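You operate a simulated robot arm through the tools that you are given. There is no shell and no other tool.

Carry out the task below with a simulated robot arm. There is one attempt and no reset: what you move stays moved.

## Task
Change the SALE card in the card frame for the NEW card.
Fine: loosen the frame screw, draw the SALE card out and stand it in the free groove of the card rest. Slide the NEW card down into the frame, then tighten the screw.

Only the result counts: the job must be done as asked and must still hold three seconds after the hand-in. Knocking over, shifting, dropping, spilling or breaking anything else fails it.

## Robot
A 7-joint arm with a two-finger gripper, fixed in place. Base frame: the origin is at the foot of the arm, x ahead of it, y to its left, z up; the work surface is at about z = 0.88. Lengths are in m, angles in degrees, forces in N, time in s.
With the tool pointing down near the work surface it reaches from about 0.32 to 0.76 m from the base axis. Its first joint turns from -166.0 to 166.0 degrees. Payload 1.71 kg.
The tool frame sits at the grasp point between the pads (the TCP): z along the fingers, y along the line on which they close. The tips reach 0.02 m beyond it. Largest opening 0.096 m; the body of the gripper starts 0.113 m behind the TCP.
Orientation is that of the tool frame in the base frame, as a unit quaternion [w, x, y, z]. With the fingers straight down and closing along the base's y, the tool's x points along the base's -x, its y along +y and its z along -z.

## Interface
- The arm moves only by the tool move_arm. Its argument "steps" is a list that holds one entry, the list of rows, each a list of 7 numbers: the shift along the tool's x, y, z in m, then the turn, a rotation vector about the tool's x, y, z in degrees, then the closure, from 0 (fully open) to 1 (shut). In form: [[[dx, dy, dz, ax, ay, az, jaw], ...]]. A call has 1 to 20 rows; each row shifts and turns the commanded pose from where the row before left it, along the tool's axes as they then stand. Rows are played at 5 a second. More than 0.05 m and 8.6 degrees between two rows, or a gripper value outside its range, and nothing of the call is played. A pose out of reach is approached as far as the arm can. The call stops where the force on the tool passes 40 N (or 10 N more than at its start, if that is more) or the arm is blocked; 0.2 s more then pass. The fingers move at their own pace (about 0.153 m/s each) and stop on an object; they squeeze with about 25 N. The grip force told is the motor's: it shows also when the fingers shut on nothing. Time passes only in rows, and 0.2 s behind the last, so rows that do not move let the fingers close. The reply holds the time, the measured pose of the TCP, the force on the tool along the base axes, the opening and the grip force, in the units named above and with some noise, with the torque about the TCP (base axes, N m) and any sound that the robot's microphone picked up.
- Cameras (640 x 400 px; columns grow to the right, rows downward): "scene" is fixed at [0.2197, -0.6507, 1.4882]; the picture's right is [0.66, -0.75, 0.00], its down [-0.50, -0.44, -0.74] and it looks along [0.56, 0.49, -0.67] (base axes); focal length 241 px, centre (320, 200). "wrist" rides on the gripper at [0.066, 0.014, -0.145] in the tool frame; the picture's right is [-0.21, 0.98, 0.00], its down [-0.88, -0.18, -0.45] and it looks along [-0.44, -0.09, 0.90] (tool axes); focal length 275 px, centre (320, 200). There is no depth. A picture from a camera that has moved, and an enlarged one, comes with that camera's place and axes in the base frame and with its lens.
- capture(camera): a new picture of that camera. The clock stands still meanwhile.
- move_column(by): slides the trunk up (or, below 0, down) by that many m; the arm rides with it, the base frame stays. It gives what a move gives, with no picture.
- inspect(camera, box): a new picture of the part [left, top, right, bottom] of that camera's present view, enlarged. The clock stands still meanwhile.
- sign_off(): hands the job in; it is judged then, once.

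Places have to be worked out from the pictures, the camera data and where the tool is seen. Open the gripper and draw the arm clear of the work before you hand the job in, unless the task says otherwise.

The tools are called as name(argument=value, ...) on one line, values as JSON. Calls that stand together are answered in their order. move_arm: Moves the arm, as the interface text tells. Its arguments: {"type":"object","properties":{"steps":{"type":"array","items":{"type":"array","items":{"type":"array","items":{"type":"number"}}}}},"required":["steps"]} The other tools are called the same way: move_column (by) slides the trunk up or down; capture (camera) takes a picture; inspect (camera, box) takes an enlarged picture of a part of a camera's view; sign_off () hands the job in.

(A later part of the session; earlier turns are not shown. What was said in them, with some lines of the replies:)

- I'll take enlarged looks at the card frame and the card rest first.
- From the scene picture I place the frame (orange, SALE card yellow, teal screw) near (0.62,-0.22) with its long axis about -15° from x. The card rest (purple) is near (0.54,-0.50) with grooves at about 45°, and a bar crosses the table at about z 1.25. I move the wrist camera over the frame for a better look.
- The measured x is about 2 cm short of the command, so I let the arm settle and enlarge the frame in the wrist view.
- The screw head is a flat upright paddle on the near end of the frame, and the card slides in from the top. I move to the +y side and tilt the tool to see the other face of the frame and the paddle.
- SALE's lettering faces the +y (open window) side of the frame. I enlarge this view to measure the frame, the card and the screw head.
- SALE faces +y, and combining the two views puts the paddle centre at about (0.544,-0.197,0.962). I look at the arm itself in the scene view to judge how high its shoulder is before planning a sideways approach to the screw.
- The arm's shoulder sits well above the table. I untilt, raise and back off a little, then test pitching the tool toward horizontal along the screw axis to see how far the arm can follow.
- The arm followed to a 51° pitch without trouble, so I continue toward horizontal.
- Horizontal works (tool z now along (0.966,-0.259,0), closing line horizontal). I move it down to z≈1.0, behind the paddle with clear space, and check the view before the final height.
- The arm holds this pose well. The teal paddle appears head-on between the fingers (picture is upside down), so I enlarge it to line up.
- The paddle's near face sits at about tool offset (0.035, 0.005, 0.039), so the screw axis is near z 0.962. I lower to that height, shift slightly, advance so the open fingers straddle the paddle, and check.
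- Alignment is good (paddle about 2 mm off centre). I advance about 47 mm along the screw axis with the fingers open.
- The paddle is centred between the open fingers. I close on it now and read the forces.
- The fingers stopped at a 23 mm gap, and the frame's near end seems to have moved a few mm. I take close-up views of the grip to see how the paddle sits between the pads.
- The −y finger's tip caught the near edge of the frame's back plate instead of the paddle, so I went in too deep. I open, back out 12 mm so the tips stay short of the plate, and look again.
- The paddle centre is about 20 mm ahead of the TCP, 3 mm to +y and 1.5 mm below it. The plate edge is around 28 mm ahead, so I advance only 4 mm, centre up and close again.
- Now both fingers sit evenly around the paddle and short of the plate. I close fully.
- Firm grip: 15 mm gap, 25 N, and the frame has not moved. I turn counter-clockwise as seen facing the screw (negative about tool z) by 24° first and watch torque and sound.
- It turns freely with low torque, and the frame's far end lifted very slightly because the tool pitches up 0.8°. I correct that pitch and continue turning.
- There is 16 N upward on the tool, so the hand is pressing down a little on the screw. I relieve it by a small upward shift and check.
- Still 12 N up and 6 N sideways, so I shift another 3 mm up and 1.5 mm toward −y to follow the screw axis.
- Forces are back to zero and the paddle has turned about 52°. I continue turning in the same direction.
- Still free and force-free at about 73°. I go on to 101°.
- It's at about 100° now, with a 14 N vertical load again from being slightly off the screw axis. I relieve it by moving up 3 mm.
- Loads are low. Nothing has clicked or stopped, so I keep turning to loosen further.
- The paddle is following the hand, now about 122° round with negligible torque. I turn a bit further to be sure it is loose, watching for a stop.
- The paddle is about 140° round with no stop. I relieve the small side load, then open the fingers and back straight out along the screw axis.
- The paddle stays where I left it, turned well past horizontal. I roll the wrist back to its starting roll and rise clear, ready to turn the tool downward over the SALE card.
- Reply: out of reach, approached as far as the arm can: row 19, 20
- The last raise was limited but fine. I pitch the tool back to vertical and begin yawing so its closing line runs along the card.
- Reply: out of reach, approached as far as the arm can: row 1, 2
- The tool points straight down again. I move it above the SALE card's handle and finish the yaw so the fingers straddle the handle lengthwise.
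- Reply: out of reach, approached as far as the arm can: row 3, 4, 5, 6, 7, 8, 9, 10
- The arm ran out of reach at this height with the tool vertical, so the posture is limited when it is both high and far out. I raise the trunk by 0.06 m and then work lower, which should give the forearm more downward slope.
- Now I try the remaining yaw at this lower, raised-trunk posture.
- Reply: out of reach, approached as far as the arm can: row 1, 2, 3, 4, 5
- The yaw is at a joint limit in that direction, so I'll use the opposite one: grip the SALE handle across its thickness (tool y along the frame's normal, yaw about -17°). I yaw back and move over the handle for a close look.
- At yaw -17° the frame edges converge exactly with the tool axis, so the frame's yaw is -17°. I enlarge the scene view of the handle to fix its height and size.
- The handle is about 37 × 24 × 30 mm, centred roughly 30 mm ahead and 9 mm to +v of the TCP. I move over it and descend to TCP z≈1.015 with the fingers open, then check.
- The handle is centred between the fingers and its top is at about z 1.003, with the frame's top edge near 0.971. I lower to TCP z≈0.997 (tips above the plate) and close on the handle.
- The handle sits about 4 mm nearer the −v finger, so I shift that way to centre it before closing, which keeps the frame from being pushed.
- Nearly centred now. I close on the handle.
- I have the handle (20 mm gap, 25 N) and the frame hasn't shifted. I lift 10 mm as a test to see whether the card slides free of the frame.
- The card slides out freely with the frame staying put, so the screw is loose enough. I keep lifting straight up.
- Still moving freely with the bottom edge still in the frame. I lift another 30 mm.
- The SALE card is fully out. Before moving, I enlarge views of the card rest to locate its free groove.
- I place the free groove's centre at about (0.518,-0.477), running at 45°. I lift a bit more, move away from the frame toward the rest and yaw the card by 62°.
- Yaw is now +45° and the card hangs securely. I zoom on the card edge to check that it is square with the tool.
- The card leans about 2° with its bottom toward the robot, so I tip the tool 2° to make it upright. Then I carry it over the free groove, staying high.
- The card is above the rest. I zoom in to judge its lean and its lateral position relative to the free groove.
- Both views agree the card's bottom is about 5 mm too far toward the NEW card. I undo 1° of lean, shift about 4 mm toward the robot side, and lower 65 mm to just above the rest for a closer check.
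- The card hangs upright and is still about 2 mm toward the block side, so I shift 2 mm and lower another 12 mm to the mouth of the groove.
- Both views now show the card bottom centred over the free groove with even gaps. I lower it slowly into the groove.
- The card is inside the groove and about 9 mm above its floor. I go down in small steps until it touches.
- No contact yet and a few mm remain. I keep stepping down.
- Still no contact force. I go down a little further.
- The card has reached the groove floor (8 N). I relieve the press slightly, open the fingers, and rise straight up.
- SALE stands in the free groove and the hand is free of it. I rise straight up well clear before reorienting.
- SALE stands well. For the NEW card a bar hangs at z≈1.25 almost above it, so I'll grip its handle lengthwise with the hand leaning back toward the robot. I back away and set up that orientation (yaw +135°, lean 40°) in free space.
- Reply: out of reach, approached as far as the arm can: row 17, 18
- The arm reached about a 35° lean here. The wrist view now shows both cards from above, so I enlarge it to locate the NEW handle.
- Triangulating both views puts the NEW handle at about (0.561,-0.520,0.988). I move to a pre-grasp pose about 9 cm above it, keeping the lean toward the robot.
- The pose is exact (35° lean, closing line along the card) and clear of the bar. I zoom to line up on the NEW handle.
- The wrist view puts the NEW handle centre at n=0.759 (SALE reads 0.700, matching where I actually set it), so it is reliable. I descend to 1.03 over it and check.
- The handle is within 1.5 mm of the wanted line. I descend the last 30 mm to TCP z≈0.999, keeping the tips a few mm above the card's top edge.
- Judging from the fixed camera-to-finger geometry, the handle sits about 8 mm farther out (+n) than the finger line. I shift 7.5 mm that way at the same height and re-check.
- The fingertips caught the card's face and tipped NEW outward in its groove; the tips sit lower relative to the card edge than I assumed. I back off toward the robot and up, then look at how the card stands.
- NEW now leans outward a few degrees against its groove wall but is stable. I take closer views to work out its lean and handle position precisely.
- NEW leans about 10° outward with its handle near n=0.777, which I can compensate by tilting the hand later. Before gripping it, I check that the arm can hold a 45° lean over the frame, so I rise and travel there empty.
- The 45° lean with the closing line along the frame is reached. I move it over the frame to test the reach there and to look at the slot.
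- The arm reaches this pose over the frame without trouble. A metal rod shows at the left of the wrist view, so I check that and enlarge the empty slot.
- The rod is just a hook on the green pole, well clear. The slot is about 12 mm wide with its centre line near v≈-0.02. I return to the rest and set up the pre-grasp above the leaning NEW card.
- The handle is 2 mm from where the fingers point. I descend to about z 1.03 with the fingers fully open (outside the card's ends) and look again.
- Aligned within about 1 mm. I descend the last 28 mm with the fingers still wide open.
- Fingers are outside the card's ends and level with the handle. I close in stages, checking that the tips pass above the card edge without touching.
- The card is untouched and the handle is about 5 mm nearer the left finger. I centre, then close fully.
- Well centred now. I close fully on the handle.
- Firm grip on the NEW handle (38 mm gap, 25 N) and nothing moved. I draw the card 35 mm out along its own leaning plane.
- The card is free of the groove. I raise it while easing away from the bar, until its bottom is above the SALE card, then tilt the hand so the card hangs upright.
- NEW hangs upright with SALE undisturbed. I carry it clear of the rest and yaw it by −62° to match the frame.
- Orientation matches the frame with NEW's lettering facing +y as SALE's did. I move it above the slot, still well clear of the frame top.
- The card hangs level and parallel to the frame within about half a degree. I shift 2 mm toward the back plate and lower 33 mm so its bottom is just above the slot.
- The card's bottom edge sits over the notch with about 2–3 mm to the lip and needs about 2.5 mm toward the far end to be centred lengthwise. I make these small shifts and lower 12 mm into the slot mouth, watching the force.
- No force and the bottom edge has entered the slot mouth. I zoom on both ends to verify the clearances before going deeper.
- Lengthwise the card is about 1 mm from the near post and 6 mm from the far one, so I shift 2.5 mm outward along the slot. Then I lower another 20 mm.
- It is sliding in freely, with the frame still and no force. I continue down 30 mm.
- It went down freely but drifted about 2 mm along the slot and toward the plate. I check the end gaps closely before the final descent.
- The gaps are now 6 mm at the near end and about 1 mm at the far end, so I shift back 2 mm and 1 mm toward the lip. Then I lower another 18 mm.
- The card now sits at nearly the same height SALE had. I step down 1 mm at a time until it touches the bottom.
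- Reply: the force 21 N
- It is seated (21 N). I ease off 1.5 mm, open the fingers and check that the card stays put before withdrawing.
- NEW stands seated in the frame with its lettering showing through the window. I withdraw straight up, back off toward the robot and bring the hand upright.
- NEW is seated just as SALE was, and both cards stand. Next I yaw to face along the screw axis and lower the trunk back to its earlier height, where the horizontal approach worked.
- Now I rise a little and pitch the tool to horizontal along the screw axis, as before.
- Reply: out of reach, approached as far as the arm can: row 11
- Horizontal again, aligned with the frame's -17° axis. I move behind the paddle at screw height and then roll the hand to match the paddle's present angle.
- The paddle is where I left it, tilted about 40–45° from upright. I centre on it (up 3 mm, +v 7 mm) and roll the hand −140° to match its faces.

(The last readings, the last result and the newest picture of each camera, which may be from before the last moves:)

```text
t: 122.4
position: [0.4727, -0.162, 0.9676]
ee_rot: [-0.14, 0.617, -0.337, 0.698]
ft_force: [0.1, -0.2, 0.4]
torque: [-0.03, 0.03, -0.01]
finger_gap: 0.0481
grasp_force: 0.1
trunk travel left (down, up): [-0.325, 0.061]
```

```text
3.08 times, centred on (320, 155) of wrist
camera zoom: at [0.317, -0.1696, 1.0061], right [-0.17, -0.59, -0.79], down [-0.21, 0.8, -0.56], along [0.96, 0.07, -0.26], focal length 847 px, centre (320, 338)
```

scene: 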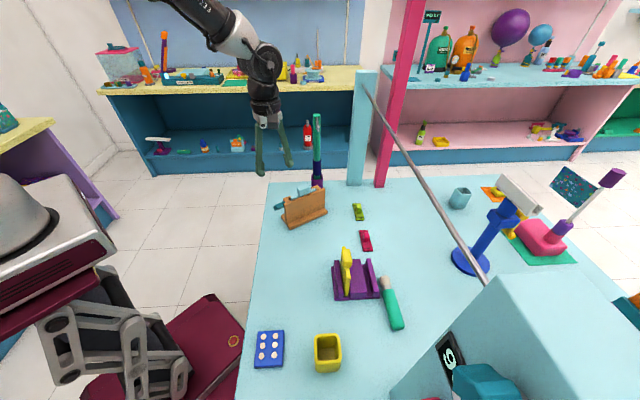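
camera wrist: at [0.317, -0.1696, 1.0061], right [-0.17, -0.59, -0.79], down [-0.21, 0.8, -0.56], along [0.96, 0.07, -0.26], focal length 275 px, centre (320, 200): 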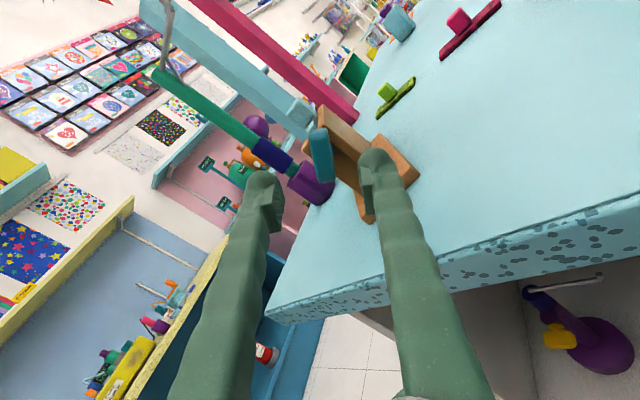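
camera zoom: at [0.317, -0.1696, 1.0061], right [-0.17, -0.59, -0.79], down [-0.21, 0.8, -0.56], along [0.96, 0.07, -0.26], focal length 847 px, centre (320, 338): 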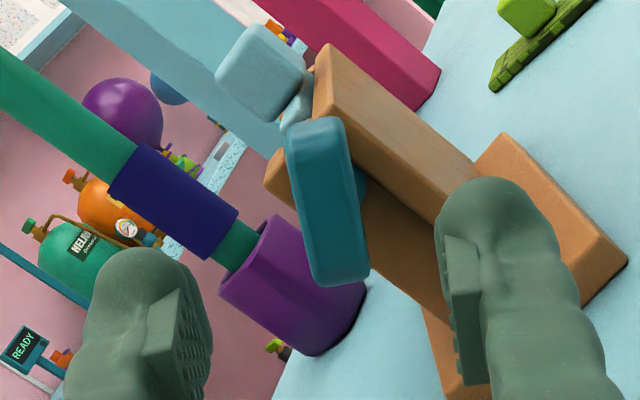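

The paddle's faces are about 3° short of the hand's roll and its centre is roughly 3 mm toward +y of the tool. I correct those and advance until the open fingers straddle it.

move_arm(steps=[[[-0.002, 0.003, 0, -0.4, -0.5, 3, 0.5], [0, 0, 0.02, 0, 0, 0, 0.5], [0, 0, 0.02, 0, 0, 0, 0.5], [0, 0, 0.015, 0, 0, 0, 0.5], [0, 0, 0, 0, 0, 0, 0.5]]])

inspect(camera="wrist", box=[240, 110, 400, 240])

inspect(camera="scene", box=[255, 185, 303, 225])

```text
t: 123.6
position: [0.5236, -0.174, 0.9628]
ee_rot: [-0.16, 0.617, -0.349, 0.687]
ft_force: [0.2, 0.3, -0.5]
torque: [0.01, 0.03, -0.01]
finger_gap: 0.048
grasp_force: 0.1
trunk travel left (down, up): [-0.325, 0.061]
```

```text
3.08 times, centred on (320, 175) of wrist
camera zoom: at [0.3688, -0.186, 1.0016], right [-0.17, -0.56, -0.81], down [-0.22, 0.83, -0.52], along [0.96, 0.09, -0.26], focal length 847 px, centre (320, 277)
```

zoom: 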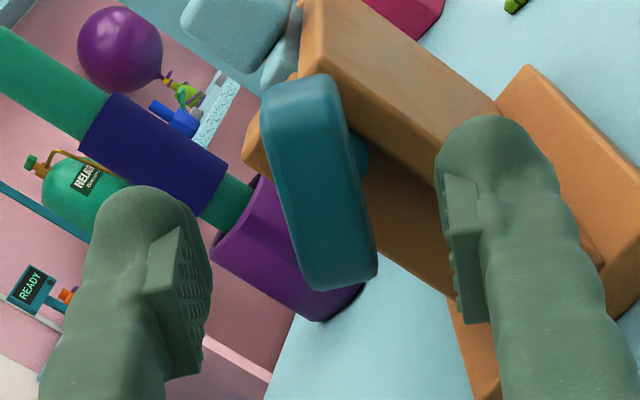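

```text
10.00 times, centred on (279, 205) of scene
camera zoom: at [0.2197, -0.6507, 1.4882], right [0.66, -0.75, 0.0], down [-0.5, -0.44, -0.74], along [0.56, 0.49, -0.67], focal length 2406 px, centre (730, 150)
```

zoom: 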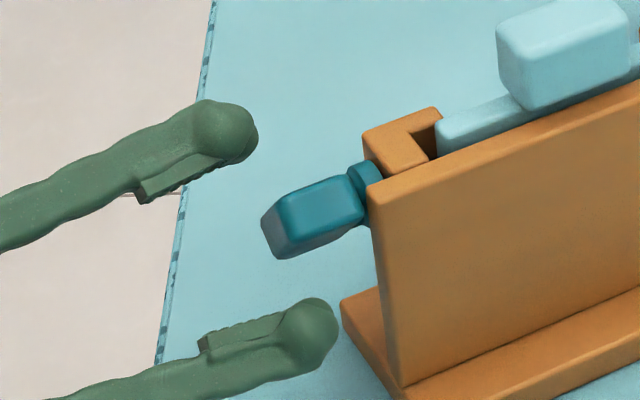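

The view shows the paddle centre about 6 mm along the tool's x and 3 mm along y, because the arm tracked slightly off. I correct laterally and re-check before advancing.

move_arm(steps=[[[0.003, 0.0015, 0, 0, 0, 0, 0.5], [0.003, 0.0015, 0, 0, 0, 0, 0.5], [0, 0, 0, 0, 0, 0, 0.5], [0, 0, 0, 0, 0, 0, 0.5]]])

inspect(camera="wrist", box=[240, 110, 400, 240])

inspect(camera="scene", box=[255, 185, 303, 225])

```text
t: 124.6
position: [0.5244, -0.1796, 0.9645]
ee_rot: [-0.16, 0.616, -0.35, 0.687]
ft_force: [-0.1, 0.7, 0.3]
torque: [-0.01, -0.01, 0.0]
finger_gap: 0.048
grasp_force: 0.1
trunk travel left (down, up): [-0.325, 0.061]
```

```text
3.08 times, centred on (320, 175) of wrist
camera zoom: at [0.3683, -0.1921, 1.0032], right [-0.17, -0.56, -0.81], down [-0.22, 0.83, -0.52], along [0.96, 0.09, -0.26], focal length 847 px, centre (320, 277)
```

zoom: 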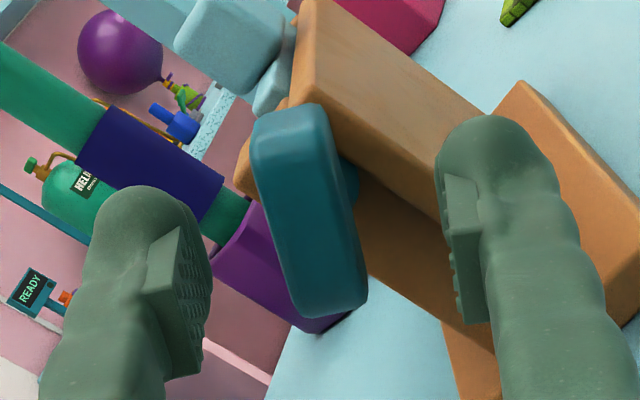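

```text
10.00 times, centred on (279, 205) of scene
camera zoom: at [0.2197, -0.6507, 1.4882], right [0.66, -0.75, 0.0], down [-0.5, -0.44, -0.74], along [0.56, 0.49, -0.67], focal length 2406 px, centre (730, 150)
```

zoom: 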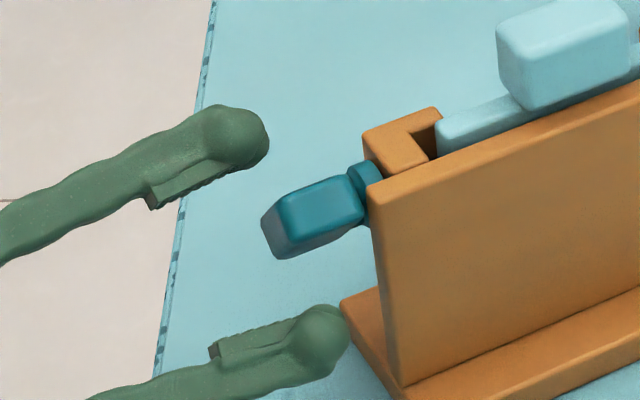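

Centred now. I advance 8 mm and close on the paddle.

move_arm(steps=[[[0.001, -0.0005, 0.008, 0, 0, 0, 0.5], [0, 0, 0, 0, 0, 0, 0.65], [0, 0, 0, 0, 0, 0, 0.75], [0, 0, 0, 0, 0, 0, 0.75]]])

inspect(camera="wrist", box=[240, 110, 400, 240])

inspect(camera="scene", box=[255, 185, 303, 225])

```text
t: 125.6
position: [0.5312, -0.1835, 0.965]
ee_rot: [-0.161, 0.616, -0.35, 0.687]
ft_force: [-0.2, 0.3, -0.3]
torque: [0.0, 0.01, 0.0]
finger_gap: 0.0242
grasp_force: 0.1
trunk travel left (down, up): [-0.325, 0.061]
```

```text
3.08 times, centred on (320, 175) of wrist
camera zoom: at [0.3761, -0.1946, 1.0036], right [-0.17, -0.56, -0.81], down [-0.22, 0.83, -0.52], along [0.96, 0.09, -0.26], focal length 847 px, centre (320, 277)
```

zoom: 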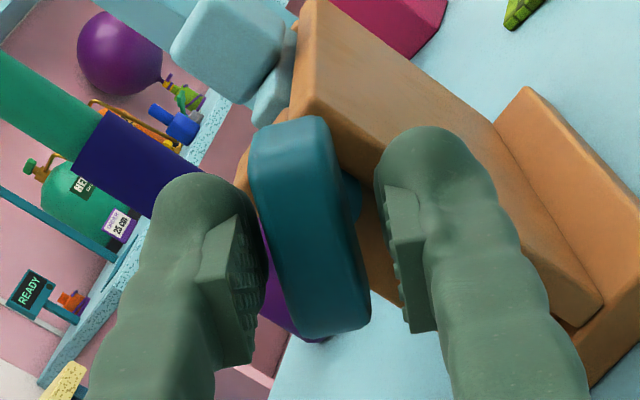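

```text
10.00 times, centred on (279, 205) of scene
camera zoom: at [0.2197, -0.6507, 1.4882], right [0.66, -0.75, 0.0], down [-0.5, -0.44, -0.74], along [0.56, 0.49, -0.67], focal length 2406 px, centre (730, 150)
```

zoom: 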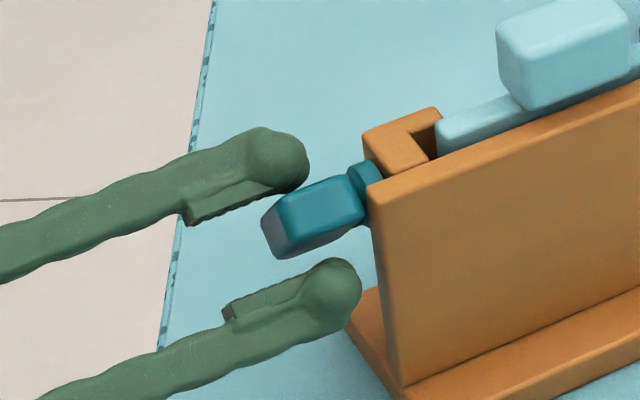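

Slightly nearer the left pad, so I shift 1.5 mm and close fully.

move_arm(steps=[[[0, -0.0015, 0, 0, 0, 0, 0.75], [0, 0, 0, 0, 0, 0, 0.82], [0, 0, 0, 0, 0, 0, 1], [0, 0, 0, 0, 0, 0, 1], [0, 0, 0, 0, 0, 0, 1]]])

inspect(camera="scene", box=[230, 170, 342, 240])

inspect(camera="wrist", box=[240, 110, 400, 240])

```text
t: 126.8
position: [0.5313, -0.1812, 0.9667]
ee_rot: [-0.161, 0.616, -0.349, 0.687]
ft_force: [1.5, 0.5, 1.1]
torque: [-0.03, -0.06, 0.01]
finger_gap: 0.0149
grasp_force: 25.4
trunk travel left (down, up): [-0.325, 0.061]
```

```text
5.71 times, centred on (286, 205) of scene
camera zoom: at [0.2197, -0.6507, 1.4882], right [0.66, -0.75, 0.0], down [-0.5, -0.44, -0.74], along [0.56, 0.49, -0.67], focal length 1375 px, centre (514, 171)
```

zoom: 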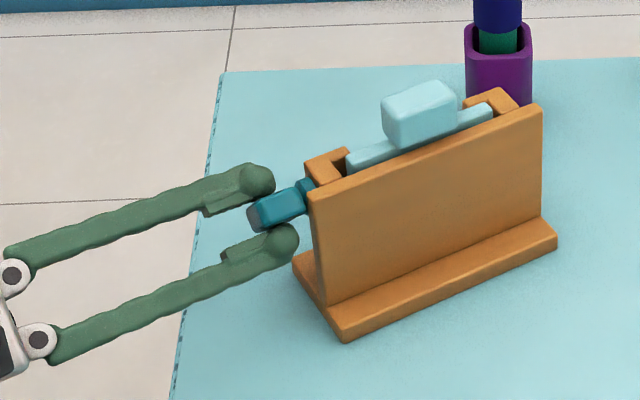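

```text
3.08 times, centred on (320, 175) of wrist
camera zoom: at [0.3764, -0.1934, 1.0049], right [-0.17, -0.56, -0.81], down [-0.22, 0.83, -0.52], along [0.96, 0.09, -0.26], focal length 847 px, centre (320, 277)
```

zoom: 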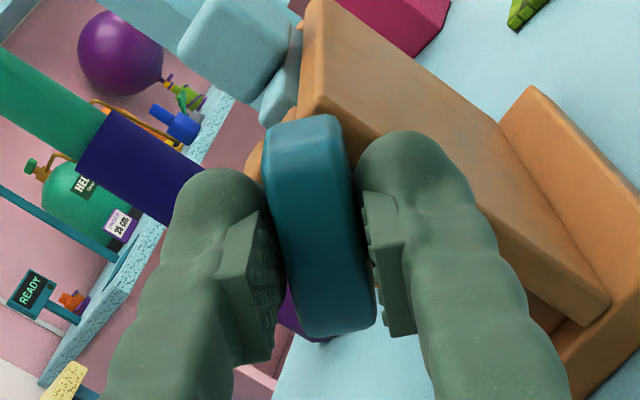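

Gripped squarely (15 mm gap, 25 N) without moving the frame. I start tightening clockwise (positive about tool z) in small stages, watching the loads.

move_arm(steps=[[[0, 0, 0, 0, 0, 6, 1], [0, 0, 0, 0, 0, 6, 1], [0, 0, 0, 0, 0, 6, 1], [0, 0, 0, 0, 0, 6, 1], [0, 0, 0, 0, 0, 0, 1]]])

```text
t: 128.0
position: [0.5313, -0.1834, 0.9654]
ee_rot: [-0.301, 0.531, -0.47, 0.638]
ft_force: [1.0, 0.7, 0.0]
torque: [0.01, 0.04, 0.15]
finger_gap: 0.0152
grasp_force: 25.0
trunk travel left (down, up): [-0.325, 0.061]
```

Smooth, with no load. I continue.

move_arm(steps=[[[0, 0, 0, 0, 0, 6.5, 1], [0, 0, 0, 0, 0, 6.5, 1], [0, 0, 0, 0, 0, 6.5, 1], [0, 0, 0, 0, 0, 6.5, 1], [0, 0, 0, 0, 0, 0, 1]]])

inspect(camera="scene", box=[230, 170, 342, 240])

```text
t: 129.2
position: [0.5301, -0.183, 0.9658]
ee_rot: [0.435, -0.41, 0.578, -0.555]
ft_force: [-0.1, -0.4, -0.1]
torque: [-0.01, 0.03, -0.03]
finger_gap: 0.0149
grasp_force: 25.1
trunk travel left (down, up): [-0.325, 0.061]
```

```text
5.71 times, centred on (286, 205) of scene
camera zoom: at [0.2197, -0.6507, 1.4882], right [0.66, -0.75, 0.0], down [-0.5, -0.44, -0.74], along [0.56, 0.49, -0.67], focal length 1375 px, centre (514, 171)
```

zoom: 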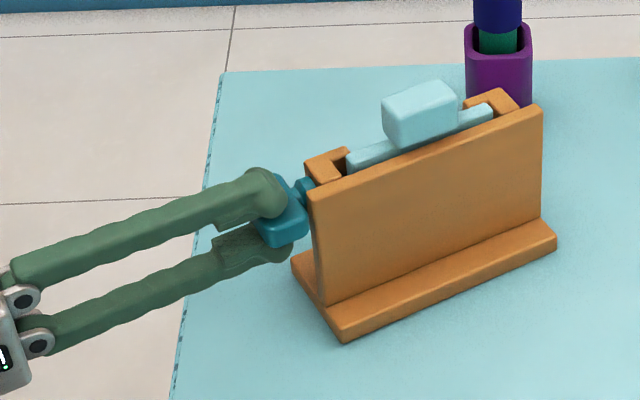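

Turned 50° back with essentially no load and the frame still. I keep going.

move_arm(steps=[[[0, 0, 0, 0, 0, 6.5, 1], [0, 0, 0, 0, 0, 6.5, 1], [0, 0, 0, 0, 0, 6.5, 1], [0, 0, 0, 0, 0, 6.5, 1], [0, 0, 0, 0, 0, 6.5, 1], [0, 0, 0, 0, 0, 0, 1]]])

```text
t: 130.6
position: [0.531, -0.1824, 0.9668]
ee_rot: [0.574, -0.231, 0.669, -0.411]
ft_force: [-0.2, 0.6, 0.1]
torque: [-0.01, -0.08, 0.21]
finger_gap: 0.015
grasp_force: 25.4
trunk travel left (down, up): [-0.325, 0.061]
```

About 55° remain to upright. I continue.

move_arm(steps=[[[0, 0, 0, 0, 0, 6.5, 1], [0, 0, 0, 0, 0, 6.5, 1], [0, 0, 0, 0, 0, 6.5, 1], [0, 0, 0, 0, 0, 6.5, 1], [0, 0, 0, 0, 0, 6.5, 1], [0, 0, 0, 0, 0, 0, 1]]])

inspect(camera="scene", box=[230, 170, 342, 240])

```text
t: 132.0
position: [0.5287, -0.1834, 0.9665]
ee_rot: [0.666, -0.035, 0.708, -0.233]
ft_force: [0.7, -0.5, -4.1]
torque: [0.05, 0.22, 0.04]
finger_gap: 0.0149
grasp_force: 25.2
trunk travel left (down, up): [-0.325, 0.061]
```

```text
5.71 times, centred on (286, 205) of scene
camera zoom: at [0.2197, -0.6507, 1.4882], right [0.66, -0.75, 0.0], down [-0.5, -0.44, -0.74], along [0.56, 0.49, -0.67], focal length 1375 px, centre (514, 171)
```

zoom: 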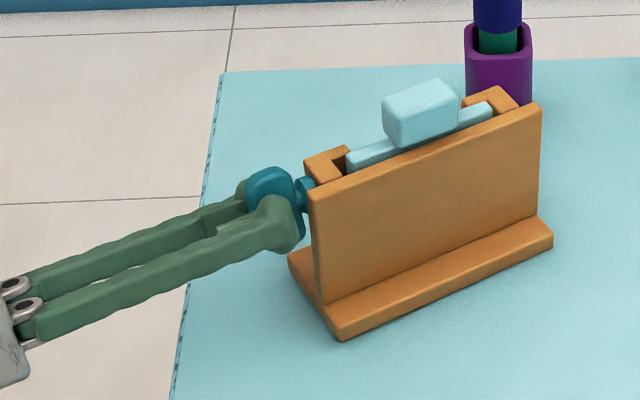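

About 22° left, with a small upward pull on the frame. I lower about 1.5 mm to relieve it and turn further.

move_arm(steps=[[[0.0014, 0.0006, 0, 0, 0, 0, 1], [0, 0, 0, 0, 0, 5, 1], [0, 0, 0, 0, 0, 5, 1], [0, 0, 0, 0, 0, 5, 1], [0, 0, 0, 0, 0, 0, 1]]])

inspect(camera="scene", box=[230, 170, 342, 240])

```text
t: 133.2
position: [0.5311, -0.1822, 0.9653]
ee_rot: [0.691, 0.056, 0.706, -0.144]
ft_force: [-0.2, 1.2, 0.1]
torque: [-0.09, -0.29, 0.21]
finger_gap: 0.015
grasp_force: 25.0
trunk travel left (down, up): [-0.325, 0.061]
```

```text
5.71 times, centred on (286, 205) of scene
camera zoom: at [0.2197, -0.6507, 1.4882], right [0.66, -0.75, 0.0], down [-0.5, -0.44, -0.74], along [0.56, 0.49, -0.67], focal length 1375 px, centre (514, 171)
```

zoom: 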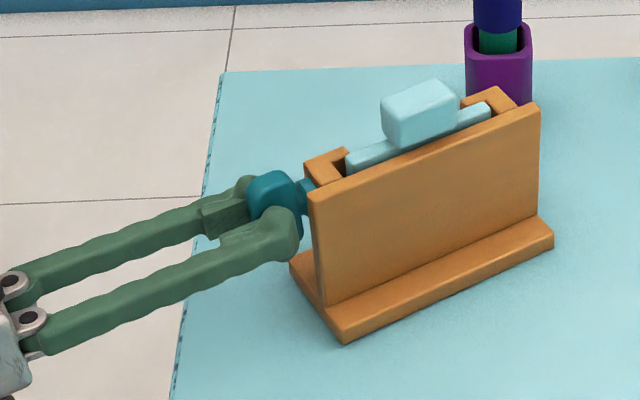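

About 7° remain. I turn on to upright and watch for the screw to take up.

move_arm(steps=[[[0, 0, 0, 0, 0, 3.5, 1], [0, 0, 0, 0, 0, 3.8, 1], [0, 0, 0, 0, 0, 0, 1]]])

inspect(camera="wrist", box=[240, 60, 400, 220])

inspect(camera="scene", box=[255, 185, 303, 225])

```text
t: 134.0
position: [0.5299, -0.1821, 0.9644]
ee_rot: [0.697, 0.103, 0.702, -0.101]
ft_force: [-0.2, 0.3, -2.7]
torque: [0.05, 0.12, 0.06]
finger_gap: 0.015
grasp_force: 25.1
trunk travel left (down, up): [-0.325, 0.061]
```

```text
2.50 times, centred on (320, 140) of wrist
camera zoom: at [0.394, -0.1283, 0.8987], right [0.28, 0.94, 0.21], down [-0.47, -0.05, 0.88], along [0.84, -0.34, 0.43], focal length 688 px, centre (320, 350)
```

zoom: 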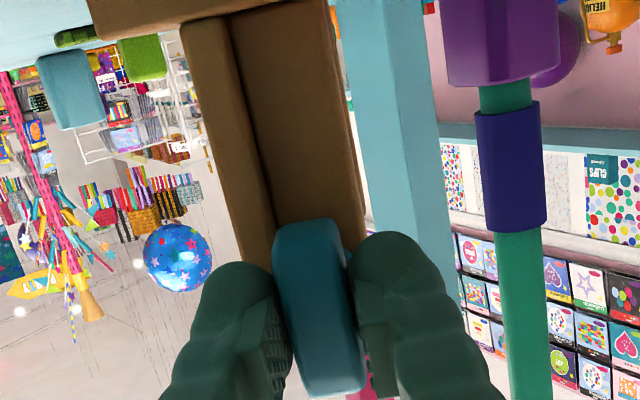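

```text
10.00 times, centred on (279, 205) of scene
camera zoom: at [0.2197, -0.6507, 1.4882], right [0.66, -0.75, 0.0], down [-0.5, -0.44, -0.74], along [0.56, 0.49, -0.67], focal length 2406 px, centre (730, 150)
```

zoom: 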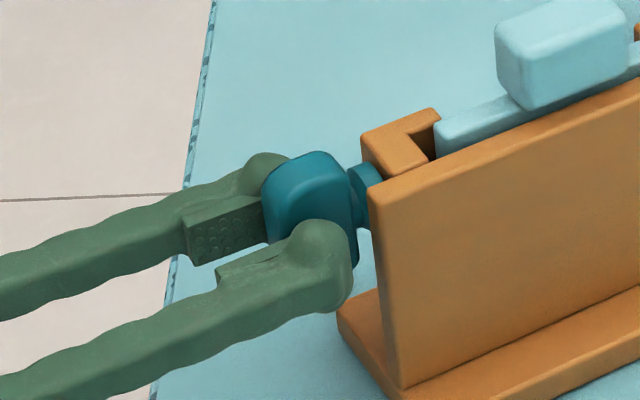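

The paddle is upright, where it stood when tight. I turn 3° more to feel whether the screw resists.

move_arm(steps=[[[0, 0, 0, 0, 0, 1.5, 1], [0, 0, 0, 0, 0, 1.5, 1], [0, 0, 0, 0, 0, 0, 1]]])

inspect(camera="scene", box=[230, 170, 342, 240])

```text
t: 134.8
position: [0.5309, -0.1821, 0.9656]
ee_rot: [0.701, 0.12, 0.698, -0.082]
ft_force: [0.6, -1.8, 0.1]
torque: [-0.28, -0.31, -0.01]
finger_gap: 0.0149
grasp_force: 24.9
trunk travel left (down, up): [-0.325, 0.061]
```

```text
5.71 times, centred on (286, 205) of scene
camera zoom: at [0.2197, -0.6507, 1.4882], right [0.66, -0.75, 0.0], down [-0.5, -0.44, -0.74], along [0.56, 0.49, -0.67], focal length 1375 px, centre (514, 171)
```

zoom: 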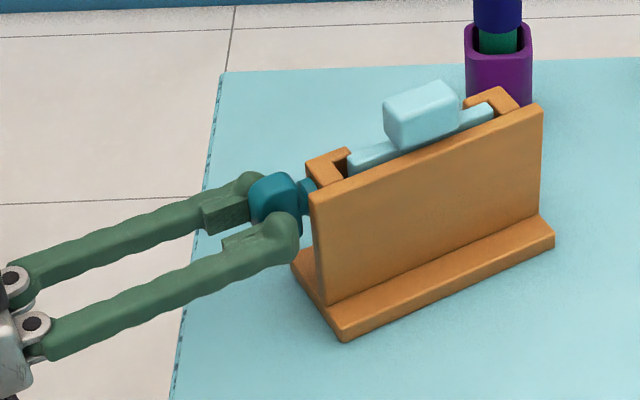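

The reaction torque about the screw axis has built up to about 0.18 N·m opposing me, so the screw is tight against its stop. I open the fingers and back straight out.

move_arm(steps=[[[0, 0, 0, 0, 0, 0, 0.78], [0, 0, 0, 0, 0, 0, 0.6], [0, 0, 0, 0, 0, 0, 0.5], [0, 0, -0.015, 0, 0, 0, 0.5], [0, 0, -0.025, 0, 0, 0, 0.5], [0, 0, -0.03, 0, 0, 0, 0.5], [0, 0, 0, 0, 0, 0, 0.5]]])

inspect(camera="scene", box=[230, 170, 342, 240])

inspect(camera="wrist", box=[220, 40, 420, 200])

```text
t: 136.4
position: [0.4631, -0.1647, 0.9664]
ee_rot: [0.698, 0.123, 0.7, -0.086]
ft_force: [0.3, 0.0, 0.0]
torque: [-0.01, -0.02, -0.01]
finger_gap: 0.0479
grasp_force: 0.1
trunk travel left (down, up): [-0.325, 0.061]
```

```text
5.71 times, centred on (286, 205) of scene
camera zoom: at [0.2197, -0.6507, 1.4882], right [0.66, -0.75, 0.0], down [-0.5, -0.44, -0.74], along [0.56, 0.49, -0.67], focal length 1375 px, centre (514, 171)
```

zoom: 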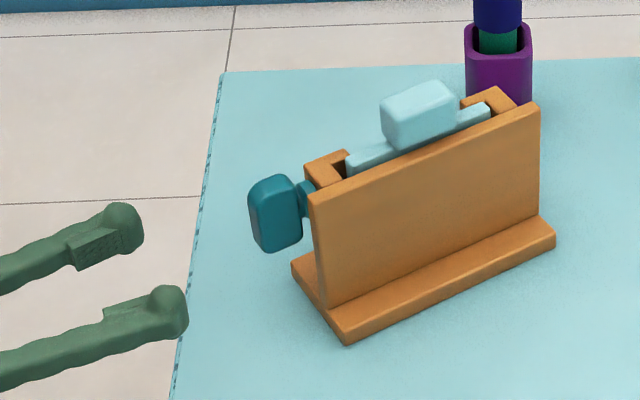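

```text
2.50 times, centred on (320, 120) of wrist
camera zoom: at [0.3272, -0.1062, 0.9013], right [0.29, 0.92, 0.26], down [-0.48, -0.09, 0.87], along [0.83, -0.37, 0.42], focal length 688 px, centre (320, 400)
```

zoom: 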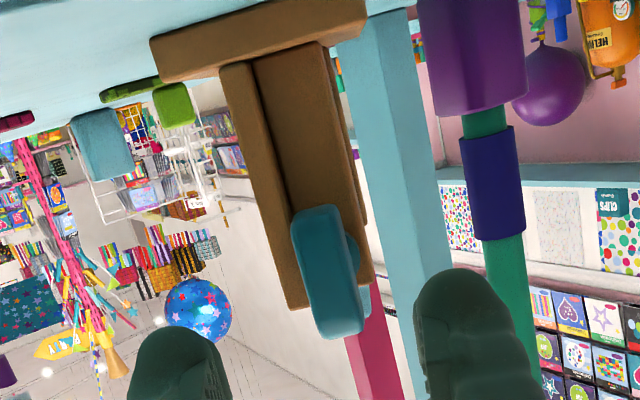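

The paddle is upright again and the frame settled. I zoom in to compare its angle with the frame's verticals.

inspect(camera="wrist", box=[285, 60, 365, 180])

inspect(camera="scene", box=[260, 190, 308, 230])

```text
3.33 times, centred on (325, 120) of wrist
camera zoom: at [0.3272, -0.1062, 0.9013], right [0.29, 0.92, 0.26], down [-0.48, -0.09, 0.87], along [0.83, -0.37, 0.42], focal length 918 px, centre (303, 467)
```

zoom: 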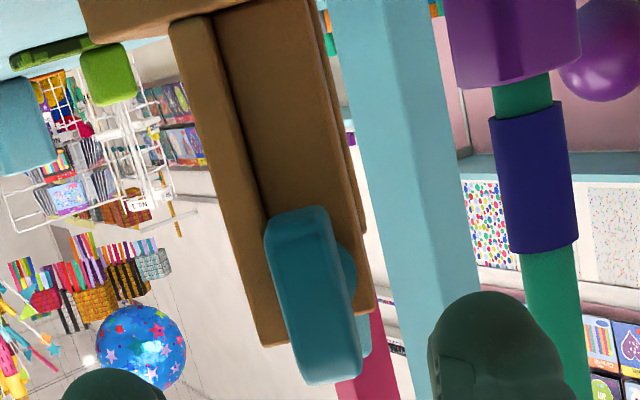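

```text
10.00 times, centred on (284, 210) of scene
camera zoom: at [0.2197, -0.6507, 1.4882], right [0.66, -0.75, 0.0], down [-0.5, -0.44, -0.74], along [0.56, 0.49, -0.67], focal length 2406 px, centre (680, 100)
```

zoom: 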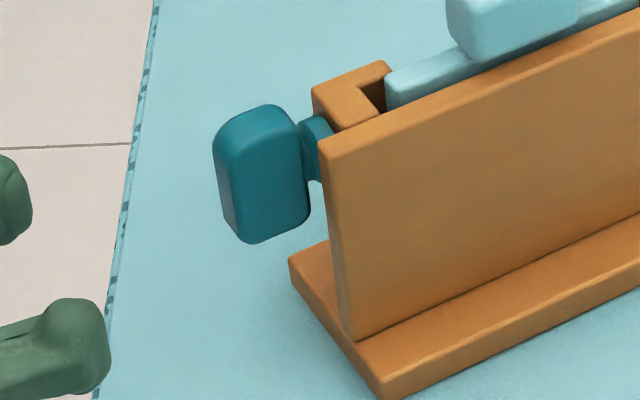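

The paddle's angle matches both the frame's verticals and its starting position, so the screw is tightened. I open fully, back off and raise the arm clear of the work.

move_arm(steps=[[[0, 0, -0.02, 0, 0, 0, 0.3], [0, 0, -0.02, 0, 0, 0, 0], [-0.035, 0, 0, 0, 0, 0, 0], [-0.035, 0, 0, 0, 0, 0, 0], [-0.03, 0, 0, 0, 0, 0, 0], [0, 0, 0, 0, 8.2, 0, 0], [0, 0, 0, 0, 8.2, 0, 0], [0, 0, 0, 0, 8.2, 0, 0], [0, 0, 0, 0, 8.2, 0, 0], [0, 0, 0, 0, 8.2, 0, 0], [0, 0, 0, 0, 8.2, 0, 0], [0, 0, 0, 0, 8.2, 0, 0], [0, 0, 0, 0, 8.2, 0, 0], [0, 0, 0, 0, 8.2, 0, 0], [0, 0, 0, 0, 8.2, 0, 0], [0, 0, -0.04, 0, 0, 0, 0], [0, 0, -0.04, 0, 0, 0, 0], [0, 0, 0, 0, 0, 0, 0]]])

capture(camera="scene")

capture(camera="wrist")

```text
t: 140.2
position: [0.4656, -0.1865, 1.0892]
ee_rot: [0.071, 0.145, 0.987, 0.018]
ft_force: [-0.7, 0.5, 0.5]
torque: [0.0, -0.05, -0.03]
finger_gap: 0.0959
grasp_force: 0.1
out of reach, approached as far as the arm can: row 4, 5, 6, 7, 8
trunk travel left (down, up): [-0.325, 0.061]
```

```text
taken
```

scene: 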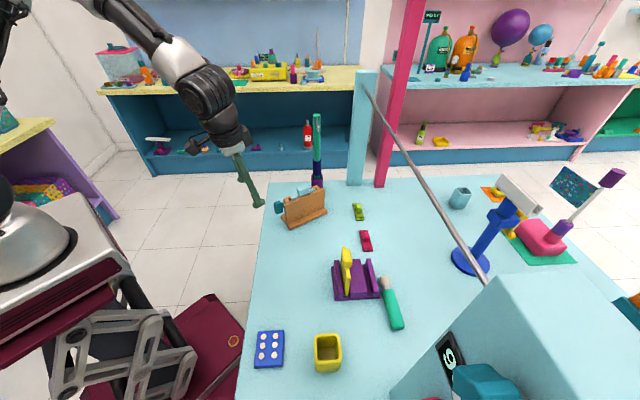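

```text
taken
camera wrist: at [0.3862, -0.1581, 1.2231], right [0.47, 0.88, 0.08], down [0.71, -0.43, 0.55], along [0.52, -0.2, -0.83], focal length 275 px, centre (320, 200)
```

wrist: 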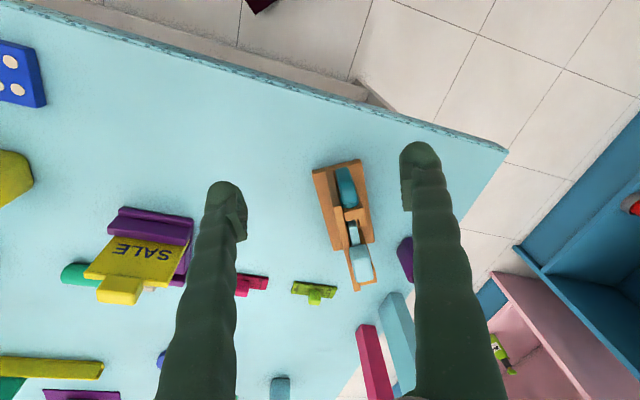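

The arm is clear with the gripper open. I take a last close look at the frame and the rest.

inspect(camera="scene", box=[260, 175, 340, 235])

inspect(camera="scene", box=[320, 200, 416, 310])

inspect(camera="wrist", box=[290, 140, 400, 300])

```text
6.67 times, centred on (300, 205) of scene
camera zoom: at [0.2197, -0.6507, 1.4882], right [0.66, -0.75, 0.0], down [-0.5, -0.44, -0.74], along [0.56, 0.49, -0.67], focal length 1604 px, centre (453, 167)
```

zoom: 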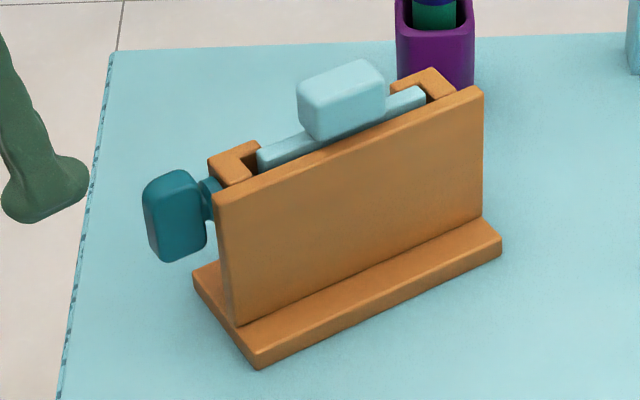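

```text
3.64 times, centred on (368, 255) of scene
camera zoom: at [0.2197, -0.6507, 1.4882], right [0.66, -0.75, 0.0], down [-0.5, -0.44, -0.74], along [0.56, 0.49, -0.67], focal length 875 px, centre (146, 0)
```

zoom: 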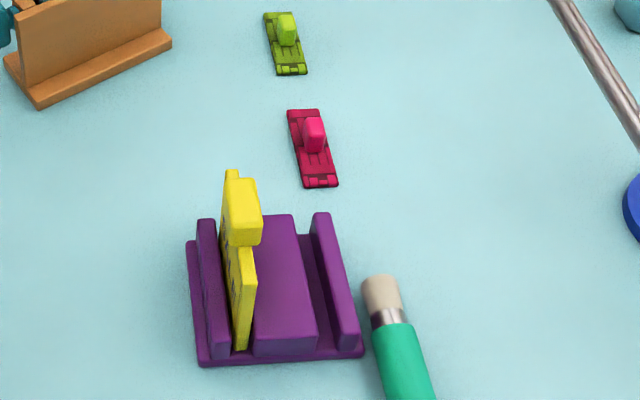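

```text
2.50 times, centred on (345, 220) of wrist
camera zoom: at [0.3862, -0.1581, 1.2231], right [0.47, 0.88, 0.08], down [0.71, -0.43, 0.55], along [0.52, -0.2, -0.83], focal length 688 px, centre (258, 150)
```

zoom: 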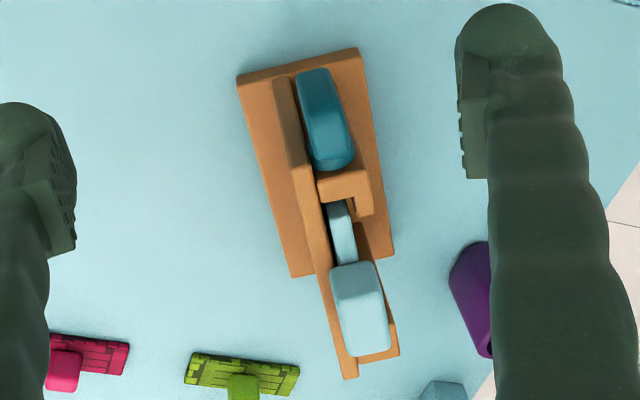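

NEW is seated in the frame, SALE stands in the groove that was free, and the screw paddle is back upright at its stop. The neighbouring objects are where they were and the open gripper is clear, so I hand the job in.

sign_off()

```text
The job is handed in.
```

The NEW card is in the frame, the SALE card stands in the rest's free groove, and the frame screw is tightened. I've handed the job in, but no result came back.

- **Screw:** I turned it about 140° to loosen it and turned it back after the swap. At the end it resisted with about 0.18 N·m, and the head is at its starting angle to within about 1°.
- **Cards:** NEW sits on the bottom of the frame slot with its lettering facing the open side, as SALE's did. SALE stands on its own in the groove.
- **Frame shifted:** My first attempt to grip the screw pushed the near end of the frame a few millimetres sideways, and it may have moved another 2–3 mm while I turned the screw.
- **NEW card nudged:** I tipped NEW about 10° in its groove while reaching for it. It stayed in the groove and I picked it up from there.
- **Everything else:** The last pictures show nothing else knocked over or moved, and the arm is clear with the gripper open.
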